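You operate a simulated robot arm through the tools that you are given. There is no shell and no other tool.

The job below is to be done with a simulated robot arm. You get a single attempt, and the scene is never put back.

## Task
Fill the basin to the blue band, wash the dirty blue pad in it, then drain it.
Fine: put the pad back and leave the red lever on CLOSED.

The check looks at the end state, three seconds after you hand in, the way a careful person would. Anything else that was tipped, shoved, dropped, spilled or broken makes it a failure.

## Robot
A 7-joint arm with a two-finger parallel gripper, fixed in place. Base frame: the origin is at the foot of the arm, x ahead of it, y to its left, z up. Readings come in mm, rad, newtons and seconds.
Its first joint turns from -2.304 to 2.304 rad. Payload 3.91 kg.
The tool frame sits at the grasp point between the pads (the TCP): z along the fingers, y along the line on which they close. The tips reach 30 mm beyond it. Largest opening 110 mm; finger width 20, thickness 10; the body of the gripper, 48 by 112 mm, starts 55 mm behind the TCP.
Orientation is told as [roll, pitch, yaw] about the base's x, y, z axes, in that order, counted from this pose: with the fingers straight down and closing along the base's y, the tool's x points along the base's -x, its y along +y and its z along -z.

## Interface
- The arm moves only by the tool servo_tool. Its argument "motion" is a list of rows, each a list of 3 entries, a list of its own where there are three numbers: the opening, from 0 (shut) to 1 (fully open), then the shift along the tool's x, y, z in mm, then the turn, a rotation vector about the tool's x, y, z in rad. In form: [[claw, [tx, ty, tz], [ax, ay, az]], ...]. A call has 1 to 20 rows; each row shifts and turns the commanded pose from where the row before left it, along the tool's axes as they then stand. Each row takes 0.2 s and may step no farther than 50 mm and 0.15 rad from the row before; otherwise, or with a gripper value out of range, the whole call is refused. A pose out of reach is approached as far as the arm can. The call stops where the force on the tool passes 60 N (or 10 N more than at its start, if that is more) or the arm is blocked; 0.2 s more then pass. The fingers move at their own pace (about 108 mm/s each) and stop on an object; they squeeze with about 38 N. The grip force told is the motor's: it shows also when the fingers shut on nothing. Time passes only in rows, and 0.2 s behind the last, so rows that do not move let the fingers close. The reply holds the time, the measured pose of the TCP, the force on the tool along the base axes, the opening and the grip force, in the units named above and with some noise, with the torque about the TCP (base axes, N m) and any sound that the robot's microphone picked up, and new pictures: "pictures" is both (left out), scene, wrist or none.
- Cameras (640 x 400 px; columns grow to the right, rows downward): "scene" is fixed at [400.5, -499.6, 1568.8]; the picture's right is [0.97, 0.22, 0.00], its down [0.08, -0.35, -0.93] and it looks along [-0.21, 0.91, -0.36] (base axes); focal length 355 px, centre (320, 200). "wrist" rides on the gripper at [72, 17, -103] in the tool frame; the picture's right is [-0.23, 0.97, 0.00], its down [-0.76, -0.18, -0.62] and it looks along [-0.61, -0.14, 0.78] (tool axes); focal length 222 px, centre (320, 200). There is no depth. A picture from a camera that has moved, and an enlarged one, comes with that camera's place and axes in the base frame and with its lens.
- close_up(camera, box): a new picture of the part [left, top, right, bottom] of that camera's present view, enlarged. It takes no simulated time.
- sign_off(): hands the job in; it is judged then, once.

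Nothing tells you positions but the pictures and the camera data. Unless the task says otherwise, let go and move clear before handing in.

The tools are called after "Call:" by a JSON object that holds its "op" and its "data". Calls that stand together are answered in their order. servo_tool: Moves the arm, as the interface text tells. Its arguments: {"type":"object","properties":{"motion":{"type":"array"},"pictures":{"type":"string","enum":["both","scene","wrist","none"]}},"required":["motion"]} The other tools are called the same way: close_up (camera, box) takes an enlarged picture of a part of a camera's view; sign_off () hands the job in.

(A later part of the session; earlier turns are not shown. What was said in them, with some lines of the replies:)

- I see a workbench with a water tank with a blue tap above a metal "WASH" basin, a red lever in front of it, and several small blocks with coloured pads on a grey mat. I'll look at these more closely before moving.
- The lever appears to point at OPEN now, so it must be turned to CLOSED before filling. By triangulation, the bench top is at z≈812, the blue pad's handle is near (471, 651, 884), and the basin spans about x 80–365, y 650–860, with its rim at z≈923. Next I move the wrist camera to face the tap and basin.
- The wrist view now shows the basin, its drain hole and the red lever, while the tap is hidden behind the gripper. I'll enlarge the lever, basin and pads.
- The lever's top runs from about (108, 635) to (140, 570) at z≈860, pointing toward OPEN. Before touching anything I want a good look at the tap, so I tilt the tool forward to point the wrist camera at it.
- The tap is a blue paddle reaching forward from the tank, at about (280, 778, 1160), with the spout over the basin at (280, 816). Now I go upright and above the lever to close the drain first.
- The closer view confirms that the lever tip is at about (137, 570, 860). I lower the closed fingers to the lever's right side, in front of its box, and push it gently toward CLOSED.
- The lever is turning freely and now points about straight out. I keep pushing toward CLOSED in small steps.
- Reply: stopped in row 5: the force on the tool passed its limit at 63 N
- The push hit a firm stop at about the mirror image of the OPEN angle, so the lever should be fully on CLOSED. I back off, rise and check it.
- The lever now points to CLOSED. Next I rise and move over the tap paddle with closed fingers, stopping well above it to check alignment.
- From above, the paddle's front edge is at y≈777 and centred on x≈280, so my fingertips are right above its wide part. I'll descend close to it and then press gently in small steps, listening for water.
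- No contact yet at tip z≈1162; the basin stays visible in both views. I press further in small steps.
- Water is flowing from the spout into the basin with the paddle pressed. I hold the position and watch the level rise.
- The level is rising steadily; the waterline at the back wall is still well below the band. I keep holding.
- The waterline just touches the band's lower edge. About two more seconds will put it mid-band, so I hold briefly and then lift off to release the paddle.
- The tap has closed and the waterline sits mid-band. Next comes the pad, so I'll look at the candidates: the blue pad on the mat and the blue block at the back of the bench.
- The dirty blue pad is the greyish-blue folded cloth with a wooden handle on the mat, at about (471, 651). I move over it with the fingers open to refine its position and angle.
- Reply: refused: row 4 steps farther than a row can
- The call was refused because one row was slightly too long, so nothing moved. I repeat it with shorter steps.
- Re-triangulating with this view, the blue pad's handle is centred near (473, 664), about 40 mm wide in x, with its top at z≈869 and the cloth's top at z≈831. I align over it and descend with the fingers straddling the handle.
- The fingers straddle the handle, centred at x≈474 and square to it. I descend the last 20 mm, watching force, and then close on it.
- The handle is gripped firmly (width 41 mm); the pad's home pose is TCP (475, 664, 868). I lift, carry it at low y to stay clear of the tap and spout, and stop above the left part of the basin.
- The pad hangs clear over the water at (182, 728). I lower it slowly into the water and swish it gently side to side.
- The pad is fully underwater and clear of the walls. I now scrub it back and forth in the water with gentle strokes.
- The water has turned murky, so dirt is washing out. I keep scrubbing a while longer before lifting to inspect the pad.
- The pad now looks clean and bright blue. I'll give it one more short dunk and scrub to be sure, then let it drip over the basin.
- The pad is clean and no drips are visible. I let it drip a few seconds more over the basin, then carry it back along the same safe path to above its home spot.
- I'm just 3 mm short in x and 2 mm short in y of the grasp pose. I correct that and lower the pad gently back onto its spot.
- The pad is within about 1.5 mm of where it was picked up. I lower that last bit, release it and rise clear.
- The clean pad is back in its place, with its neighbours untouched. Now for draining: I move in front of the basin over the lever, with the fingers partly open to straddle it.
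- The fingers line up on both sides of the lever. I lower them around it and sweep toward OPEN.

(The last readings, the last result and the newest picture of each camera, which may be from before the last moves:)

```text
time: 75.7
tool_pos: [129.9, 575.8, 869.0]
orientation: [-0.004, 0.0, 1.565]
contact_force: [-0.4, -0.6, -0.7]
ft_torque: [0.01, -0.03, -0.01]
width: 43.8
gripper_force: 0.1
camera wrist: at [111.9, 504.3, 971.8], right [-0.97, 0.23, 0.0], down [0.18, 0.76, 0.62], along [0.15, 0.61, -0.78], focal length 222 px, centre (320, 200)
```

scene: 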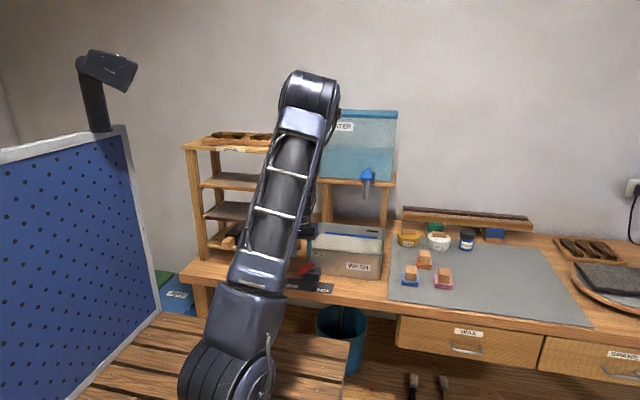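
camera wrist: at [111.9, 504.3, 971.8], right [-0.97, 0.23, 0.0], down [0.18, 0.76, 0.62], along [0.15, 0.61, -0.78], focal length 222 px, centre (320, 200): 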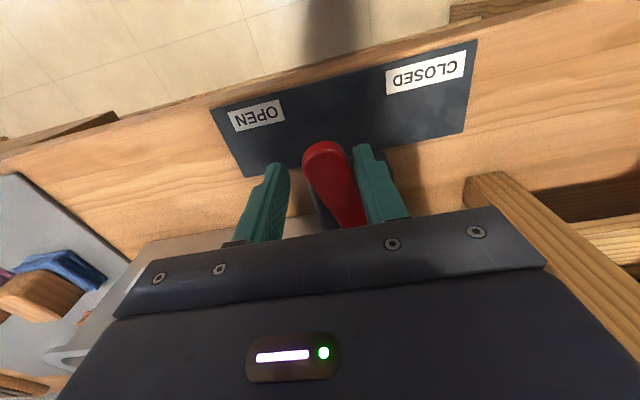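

The lever has swung past the middle toward OPEN with almost no force. I continue in small steps until it reaches its stop.

Call:
{"op": "servo_tool", "data": {"motion": [[0.4, [0, -5, 0], [0, 0, 0]], [0.4, [0, -5, 0], [0, 0, 0]], [0.4, [0, -4, 0], [0, 0, 0]], [0.4, [0, -3, 0], [0, 0, 0]], [0.4, [0, -3, 0], [0, 0, 0]]], "pictures": "both"}}

Call:
{"op": "close_up", "data": {"camera": "scene", "box": [270, 210, 400, 310]}}

```text
time: 76.9
tool_pos: [148.1, 576.8, 866.9]
orientation: [-0.001, -0.001, 1.567]
contact_force: [-32.0, -6.3, 1.0]
ft_torque: [0.09, 0.58, 0.52]
width: 59.6
gripper_force: 15.9
camera wrist: at [130.6, 504.2, 971.4], right [-0.97, 0.23, 0.0], down [0.18, 0.76, 0.62], along [0.15, 0.61, -0.78], focal length 222 px, centre (320, 200)
```

scene: 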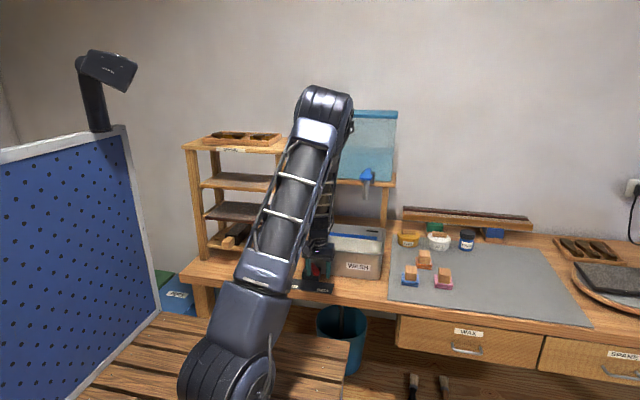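
wrist: 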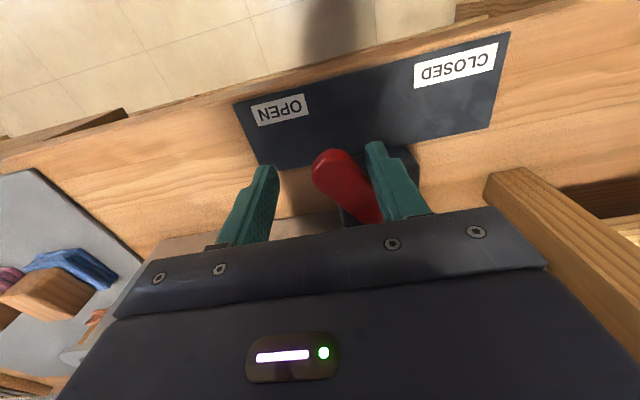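

```text
4.00 times, centred on (335, 260) of scene
camera zoom: at [400.5, -499.6, 1568.8], right [0.97, 0.22, 0.0], down [0.08, -0.35, -0.93], along [-0.21, 0.91, -0.36], focal length 1421 px, centre (260, -40)
```

zoom: 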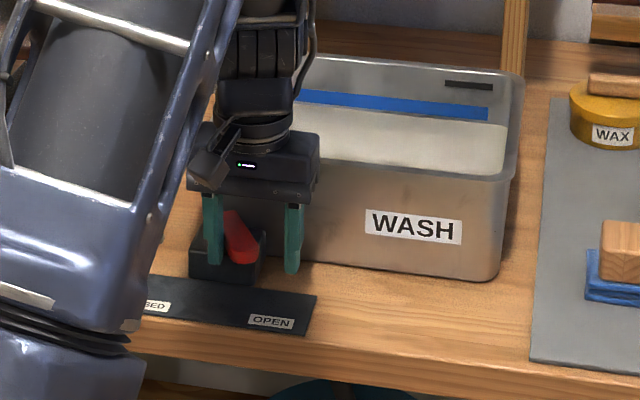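

The lever is against its OPEN stop (the fingers got slightly spread) and the water level has begun to fall. I back off a little to relieve the force, then watch the draining.

Call:
{"op": "servo_tool", "data": {"motion": [[0.4, [0, 5, 0], [0, 0, 0]], [0.4, [0, 4, 0], [0, 0, 0]], [0.4, [0, 0, 0], [0, 0, 0]], [0.4, [0, 0, 0], [0, 0, 0]], [0.4, [0, 0, 0], [0, 0, 0]]], "pictures": "both"}}

Call:
{"op": "close_up", "data": {"camera": "scene", "box": [270, 210, 400, 310]}}

Call:
{"op": "close_up", "data": {"camera": "scene", "box": [290, 280, 400, 390]}}

```text
time: 78.1
tool_pos: [142.5, 577.3, 866.1]
orientation: [-0.005, 0.001, 1.563]
contact_force: [-8.1, -8.5, -1.9]
ft_torque: [-0.23, 0.1, 0.32]
width: 48.0
gripper_force: 3.7
camera wrist: at [123.6, 504.8, 971.3], right [-0.97, 0.23, 0.0], down [0.18, 0.76, 0.62], along [0.15, 0.61, -0.78], focal length 222 px, centre (320, 200)
```

scene: 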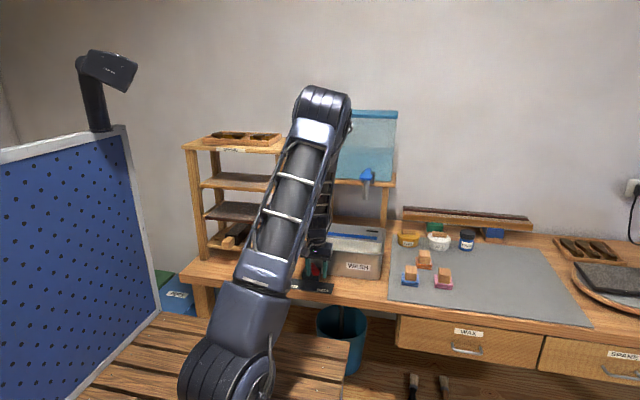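
wrist: 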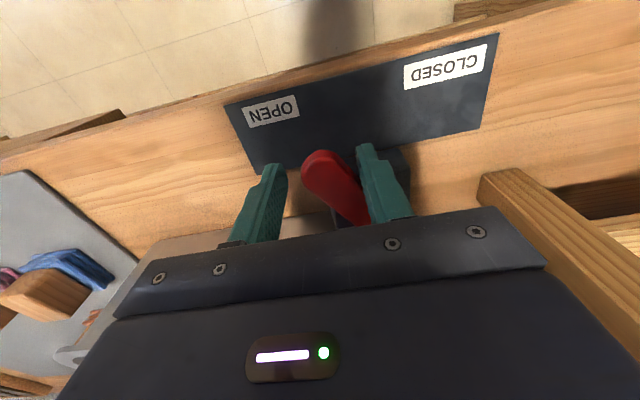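

```text
4.00 times, centred on (335, 260) of scene
camera zoom: at [400.5, -499.6, 1568.8], right [0.97, 0.22, 0.0], down [0.08, -0.35, -0.93], along [-0.21, 0.91, -0.36], focal length 1421 px, centre (260, -40)
```

zoom: 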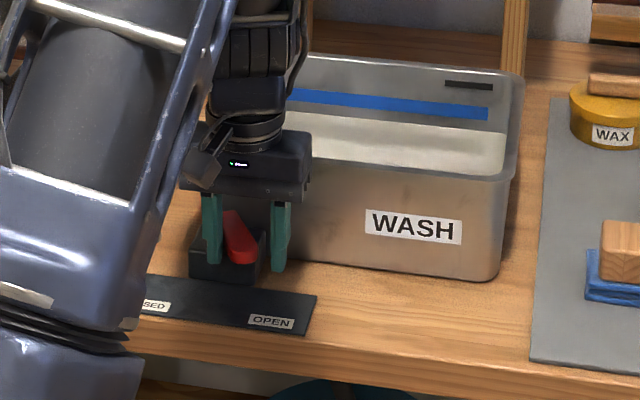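

```text
3.64 times, centred on (345, 335) of scene
camera zoom: at [400.5, -499.6, 1568.8], right [0.97, 0.22, 0.0], down [0.08, -0.35, -0.93], along [-0.21, 0.91, -0.36], focal length 1292 px, centre (229, -291)
```

zoom: 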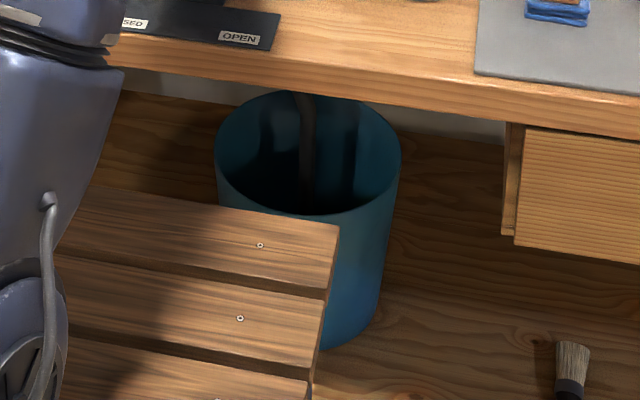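

The basin is draining. I ease off the last bit of contact and wait while it empties.

Call:
{"op": "servo_tool", "data": {"motion": [[0.4, [0, 4, 0], [0, 0, 0]], [0.4, [0, 1, 0], [0, 0, 0]], [0.4, [0, 0, 0], [0, 0, 0]], [0.4, [0, 0, 0], [0, 0, 0]], [0.4, [0, 0, 0], [0, 0, 0]], [0.4, [0, 0, 0], [0, 0, 0]], [0.4, [0, 0, 0], [0, 0, 0]], [0.4, [0, 0, 0], [0, 0, 0]], [0.4, [0, 0, 0], [0, 0, 0]], [0.4, [0, 0, 0], [0, 0, 0]], [0.4, [0, 0, 0], [0, 0, 0]], [0.4, [0, 0, 0], [0, 0, 0]], [0.4, [0, 0, 0], [0, 0, 0]], [0.4, [0, 0, 0], [0, 0, 0]], [0.4, [0, 0, 0], [0, 0, 0]], [0.4, [0, 0, 0], [0, 0, 0]], [0.4, [0, 0, 0], [0, 0, 0]], [0.4, [0, 0, 0], [0, 0, 0]], [0.4, [0, 0, 0], [0, 0, 0]], [0.4, [0, 0, 0], [0, 0, 0]]], "pictures": "wrist"}}

Call:
{"op": "close_up", "data": {"camera": "scene", "box": [270, 210, 400, 310]}}

```text
time: 82.3
tool_pos: [137.8, 576.9, 867.7]
orientation: [-0.003, 0.001, 1.565]
contact_force: [0.2, -0.2, 0.5]
ft_torque: [-0.01, -0.03, 0.01]
width: 44.3
gripper_force: 0.1
camera wrist: at [118.5, 504.9, 971.5], right [-0.97, 0.23, 0.0], down [0.18, 0.76, 0.62], along [0.15, 0.61, -0.78], focal length 222 px, centre (320, 200)
```

wrist: 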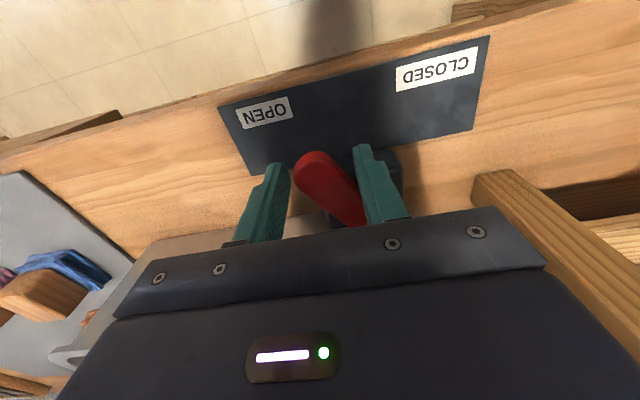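

```text
4.00 times, centred on (335, 260) of scene
camera zoom: at [400.5, -499.6, 1568.8], right [0.97, 0.22, 0.0], down [0.08, -0.35, -0.93], along [-0.21, 0.91, -0.36], focal length 1421 px, centre (260, -40)
```

zoom: 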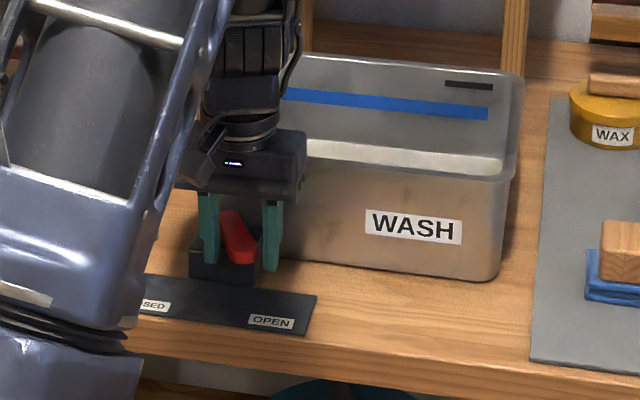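

The level keeps dropping. I lift straight off the lever and go to a high viewpoint over the basin to watch it empty completely.

Call:
{"op": "servo_tool", "data": {"motion": [[0.4, [0, 0, -40], [0, 0, 0]], [0.4, [0, 0, -48], [0, 0, 0]], [0.4, [0, 0, -48], [0, 0, 0]], [0.4, [0, 0, -48], [0, 0, 0]], [0.4, [0, 0, -48], [0, 0, 0]], [1, [0, -20, -40], [0, 0, 0]], [1, [0, -30, -36], [0, 0, 0]], [1, [0, -30, -36], [0, 0, 0]], [1, [5, -30, -30], [0, 0, 0]], [1, [5, -20, -30], [0, 0, 0]], [1, [0, 0, 0], [0, 0, 0]], [1, [0, 0, 0], [0, 0, 0]], [1, [0, 0, 0], [0, 0, 0]], [1, [0, 0, 0], [0, 0, 0]], [1, [0, 0, 0], [0, 0, 0]]], "pictures": "both"}}

Call:
{"op": "close_up", "data": {"camera": "wrist", "box": [250, 10, 470, 220]}}

Call:
{"op": "close_up", "data": {"camera": "scene", "box": [270, 210, 400, 310]}}

```text
time: 85.5
tool_pos: [266.1, 568.0, 1274.1]
orientation: [-0.004, -0.002, 1.566]
contact_force: [0.5, -0.7, 0.2]
ft_torque: [0.02, 0.02, 0.01]
width: 110.0
gripper_force: 0.1
camera wrist: at [246.9, 495.2, 1376.8], right [-0.97, 0.23, 0.0], down [0.18, 0.76, 0.62], along [0.15, 0.61, -0.78], focal length 222 px, centre (320, 200)
```

scene: 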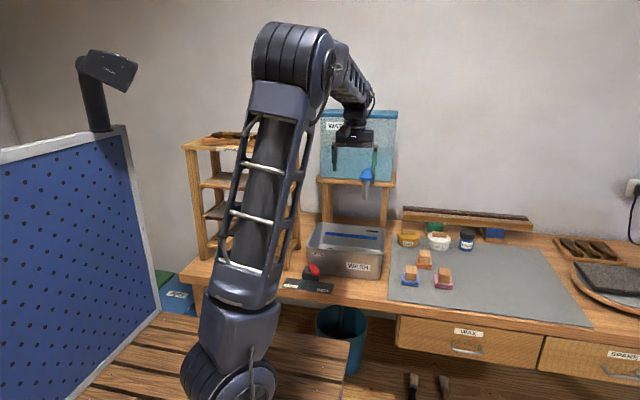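
wrist: 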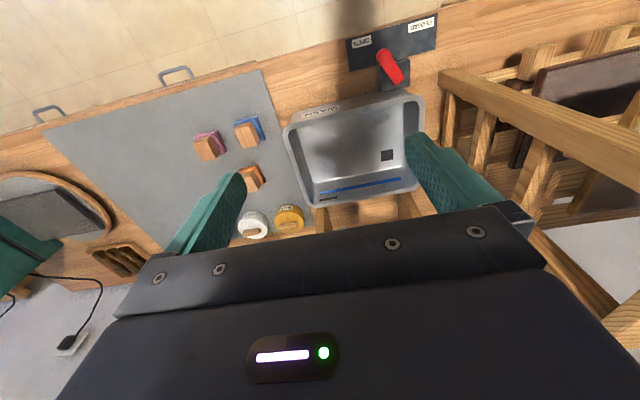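

```text
1.90 times, centred on (360, 115) of wrist
camera zoom: at [246.9, 495.2, 1376.8], right [-0.97, 0.23, 0.0], down [0.18, 0.76, 0.62], along [0.15, 0.61, -0.78], focal length 423 px, centre (244, 362)
```

zoom: 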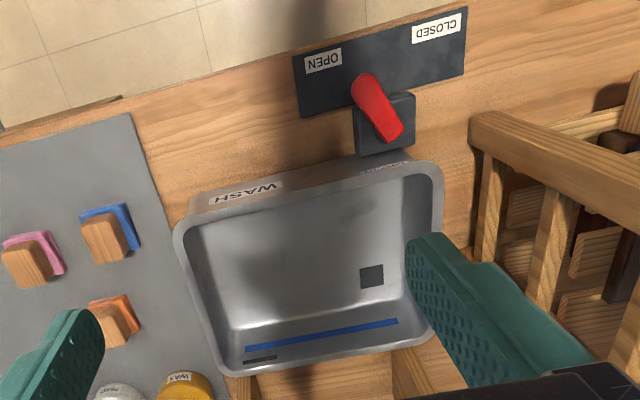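

```text
4.00 times, centred on (335, 260) of scene
camera zoom: at [400.5, -499.6, 1568.8], right [0.97, 0.22, 0.0], down [0.08, -0.35, -0.93], along [-0.21, 0.91, -0.36], focal length 1421 px, centre (260, -40)
```

zoom: 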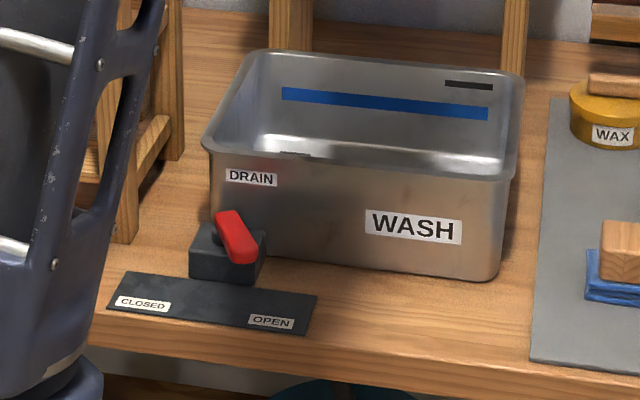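

The basin is empty, looking just as it did at the start, and the drain is clear. Now I return with closed fingers to the lever's right side to push it back to CLOSED.

Call:
{"op": "servo_tool", "data": {"motion": [[0, [0, 20, 40], [0, 0, 0]], [0, [-3, 20, 40], [0, 0, 0]], [0, [-3, 20, 40], [0, 0, 0]], [0, [0, 19, 40], [0, 0, 0]], [0, [0, 0, 45], [0, 0, 0]], [0, [0, 0, 45], [0, 0, 0]], [0, [0, 0, 24], [0, 0, 0]], [0, [0, 0, 0], [0, 0, 0]]], "pictures": "both"}}

Call:
{"op": "close_up", "data": {"camera": "wrist", "box": [250, 10, 470, 220]}}

```text
time: 87.3
tool_pos: [187.8, 571.6, 998.9]
orientation: [-0.004, 0.001, 1.565]
contact_force: [0.4, -0.1, -0.4]
ft_torque: [0.02, 0.0, 0.02]
width: 0.0
gripper_force: 37.8
camera wrist: at [168.9, 500.9, 1102.8], right [-0.97, 0.23, 0.0], down [0.18, 0.76, 0.62], along [0.15, 0.61, -0.78], focal length 222 px, centre (320, 200)
```

scene: 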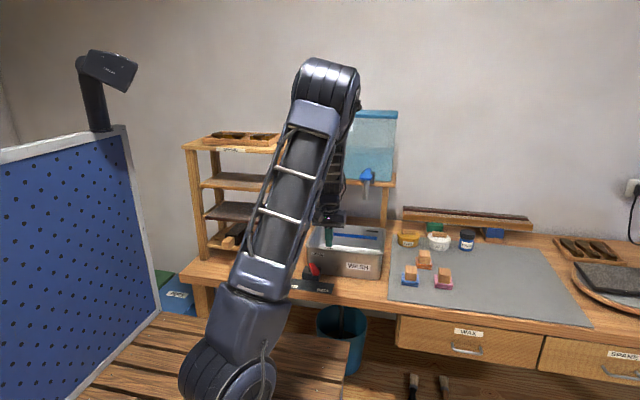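
wrist: 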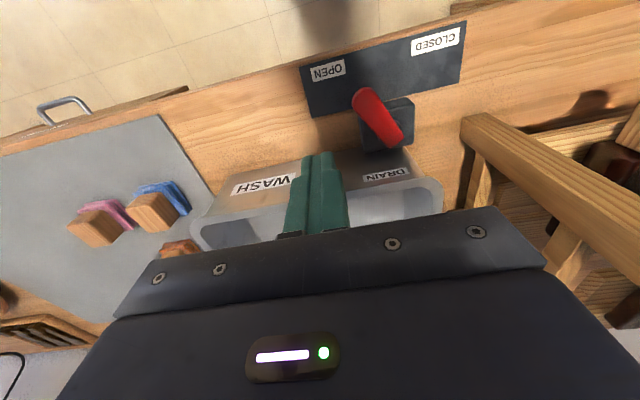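

```text
1.90 times, centred on (360, 115) of wrist
camera zoom: at [168.9, 500.9, 1102.8], right [-0.97, 0.23, 0.0], down [0.18, 0.76, 0.62], along [0.15, 0.61, -0.78], focal length 423 px, centre (244, 362)
```

zoom: 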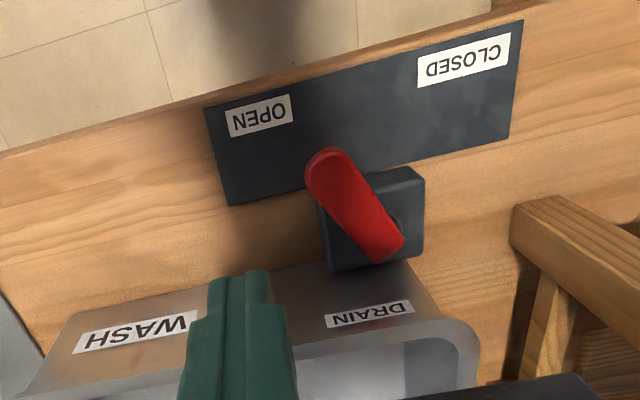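

I'm aligned as before. I descend and push the lever to CLOSED, slowing near the end.

Call:
{"op": "servo_tool", "data": {"motion": [[0, [0, 0, 45], [0, 0, 0]], [0, [0, 0, 45], [0, 0, 0]], [0, [0, 0, 45], [0, 0, 0]], [0, [0, 10, 0], [0, 0, 0]], [0, [0, 10, 0], [0, 0, 0]], [0, [0, 10, 0], [0, 0, 0]], [0, [0, 10, 0], [0, 0, 0]], [0, [0, 8, 0], [0, 0, 0]], [0, [0, 8, 0], [0, 0, 0]], [0, [0, 6, 0], [0, 0, 0]], [0, [0, 6, 0], [0, 0, 0]], [0, [0, 3, 0], [0, 0, 0]]], "pictures": "wrist"}}

```text
time: 89.9
tool_pos: [116.6, 573.9, 863.7]
orientation: [-0.004, 0.001, 1.565]
contact_force: [0.3, 0.2, -0.2]
ft_torque: [0.0, 0.0, -0.01]
width: 0.0
gripper_force: 38.0
camera wrist: at [98.6, 501.5, 966.6], right [-0.97, 0.23, 0.0], down [0.18, 0.76, 0.62], along [0.15, 0.61, -0.78], focal length 222 px, centre (320, 200)
```

wrist: 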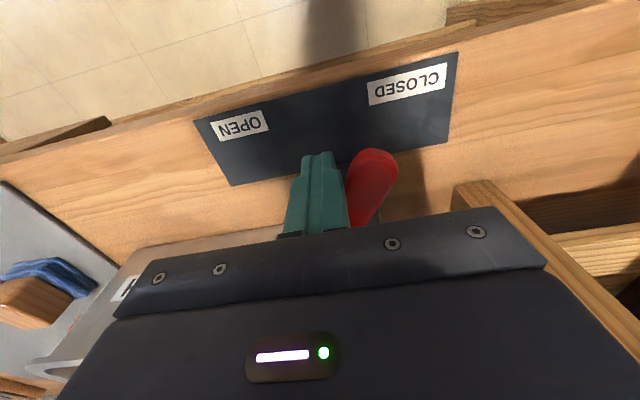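

It is nearly there, with no resistance yet. I nudge a few more millimetres until I feel the stop.

Call:
{"op": "servo_tool", "data": {"motion": [[0, [0, 2, 0], [0, 0, 0]], [0, [0, 2, 0], [0, 0, 0]], [0, [0, 1, 0], [0, 0, 0]]], "pictures": "none"}}

```text
time: 90.7
tool_pos: [112.7, 573.3, 862.8]
orientation: [-0.005, 0.002, 1.563]
contact_force: [11.0, -2.6, 1.0]
ft_torque: [0.01, -0.07, -0.08]
width: 0.1
gripper_force: 38.1
```

The stop is felt (11 N). I back off, rise clear and check the lever, basin and bench.

Call:
{"op": "servo_tool", "data": {"motion": [[0, [0, -10, 0], [0, 0, 0]], [0, [0, -25, 0], [0, 0, 0]], [0, [0, -10, -45], [0, 0, 0]], [0, [0, -10, -45], [0, 0, 0]], [0, [0, -10, -45], [0, 0, 0]], [0.5, [0, -10, -45], [0, 0, 0]], [0.5, [0, -10, -45], [0, 0, 0]], [1, [0, -20, -45], [0, 0, 0]], [1, [0, -20, -45], [0, 0, 0]], [1, [0, -20, -45], [0, 0, 0]], [1, [0, 0, -45], [0, 0, 0]]], "pictures": "both"}}

Call:
{"op": "close_up", "data": {"camera": "wrist", "box": [250, 10, 470, 220]}}

Call:
{"op": "close_up", "data": {"camera": "scene", "box": [270, 210, 400, 310]}}

Call:
{"op": "close_up", "data": {"camera": "scene", "box": [380, 200, 540, 300]}}

Call:
{"op": "close_up", "data": {"camera": "scene", "box": [310, 140, 430, 240]}}

```text
time: 93.1
tool_pos: [256.2, 572.9, 1268.3]
orientation: [-0.003, -0.001, 1.565]
contact_force: [0.6, -0.2, 0.0]
ft_torque: [-0.05, 0.0, -0.03]
width: 110.0
gripper_force: 0.1
camera wrist: at [236.5, 500.3, 1371.0], right [-0.97, 0.23, 0.0], down [0.18, 0.76, 0.62], along [0.15, 0.61, -0.78], focal length 222 px, centre (320, 200)
```

scene: 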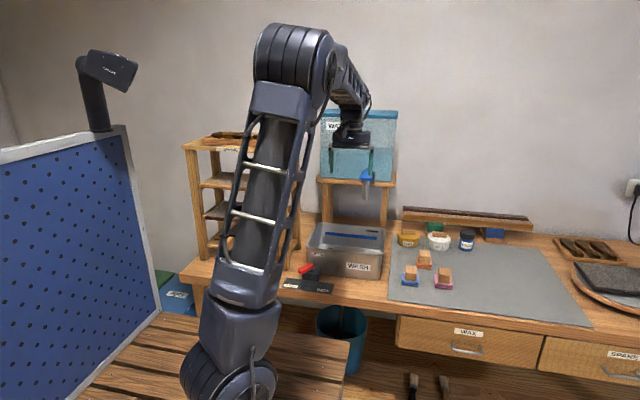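
wrist: 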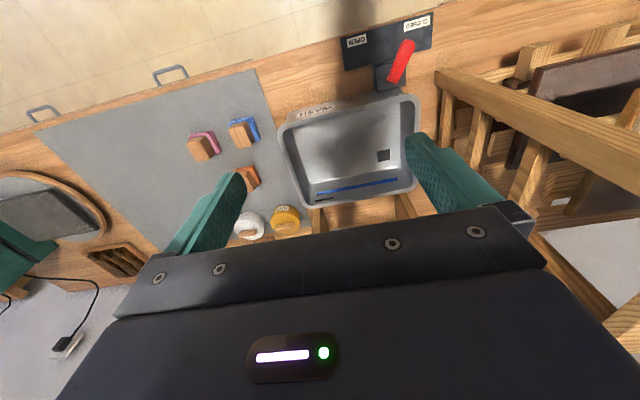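

```text
1.90 times, centred on (360, 115) of wrist
camera zoom: at [236.5, 500.3, 1371.0], right [-0.97, 0.23, 0.0], down [0.18, 0.76, 0.62], along [0.15, 0.61, -0.78], focal length 423 px, centre (244, 362)
```

zoom: 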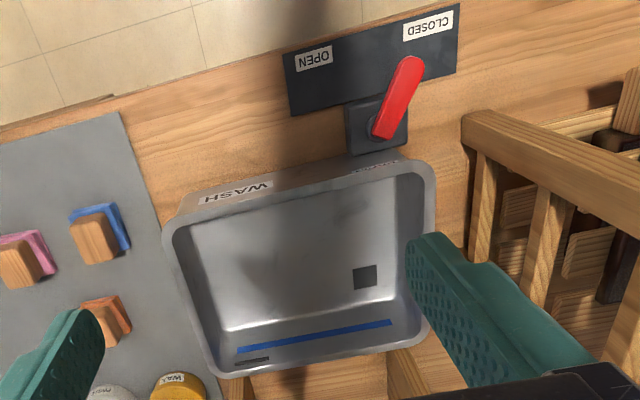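

```text
4.00 times, centred on (335, 260) of scene
camera zoom: at [400.5, -499.6, 1568.8], right [0.97, 0.22, 0.0], down [0.08, -0.35, -0.93], along [-0.21, 0.91, -0.36], focal length 1421 px, centre (260, -40)
```

zoom: 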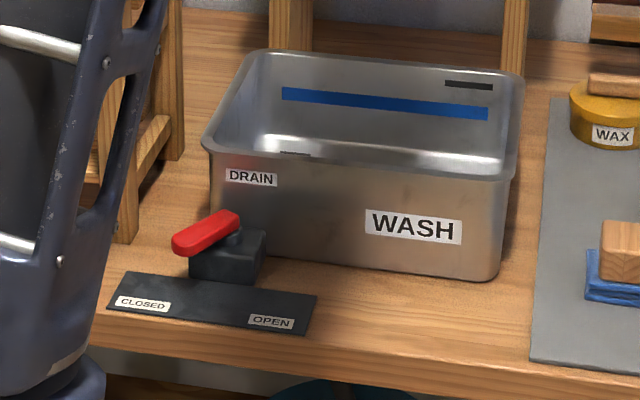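

```text
4.00 times, centred on (460, 250) of scene
camera zoom: at [400.5, -499.6, 1568.8], right [0.97, 0.22, 0.0], down [0.08, -0.35, -0.93], along [-0.21, 0.91, -0.36], focal length 1421 px, centre (-240, 0)
```

zoom: 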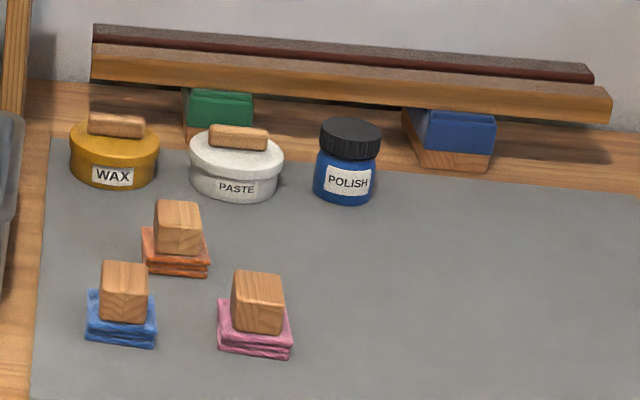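

```text
4.00 times, centred on (370, 190) of scene
camera zoom: at [400.5, -499.6, 1568.8], right [0.97, 0.22, 0.0], down [0.08, -0.35, -0.93], along [-0.21, 0.91, -0.36], focal length 1421 px, centre (120, 240)
```

zoom: 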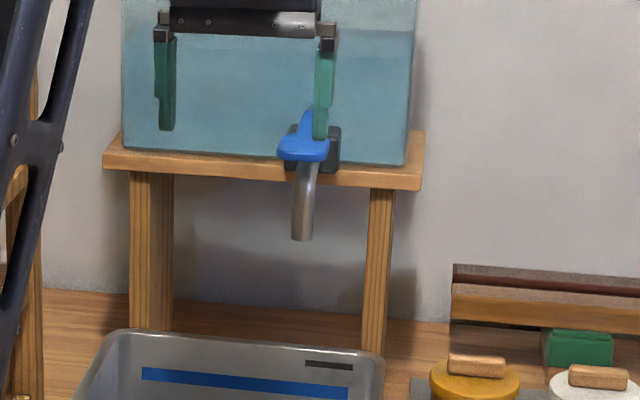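

The basin is drained, the red lever points at CLOSED, the tap is off, and the pad is clean and back in its spot with nothing else disturbed. The gripper is open and well clear, so I hand in the job.

Call:
{"op": "sign_off", "data": {}}

```text
The job is handed in.
```

The job is done and handed in; I haven't seen the result of the check.

- **Fill:** I turned the red lever to CLOSED first, because it started on OPEN. I then held the tap paddle down until the water reached the middle of the blue band. The tap shut off when I let go.
- **Wash:** I scrubbed the blue pad underwater until the water turned murky and the pad came out bright blue. I let it drip over the basin before moving it.
- **Pad:** It is back on its original spot on the mat, within a millimetre or two. The orange and pink pads beside it were not touched.
- **Drain:** I opened the lever and the basin emptied into the bucket below. Then I pushed the lever back to its CLOSED stop.

The last pictures showed no spills and nothing moved or tipped. The gripper was open and well clear at hand-in.
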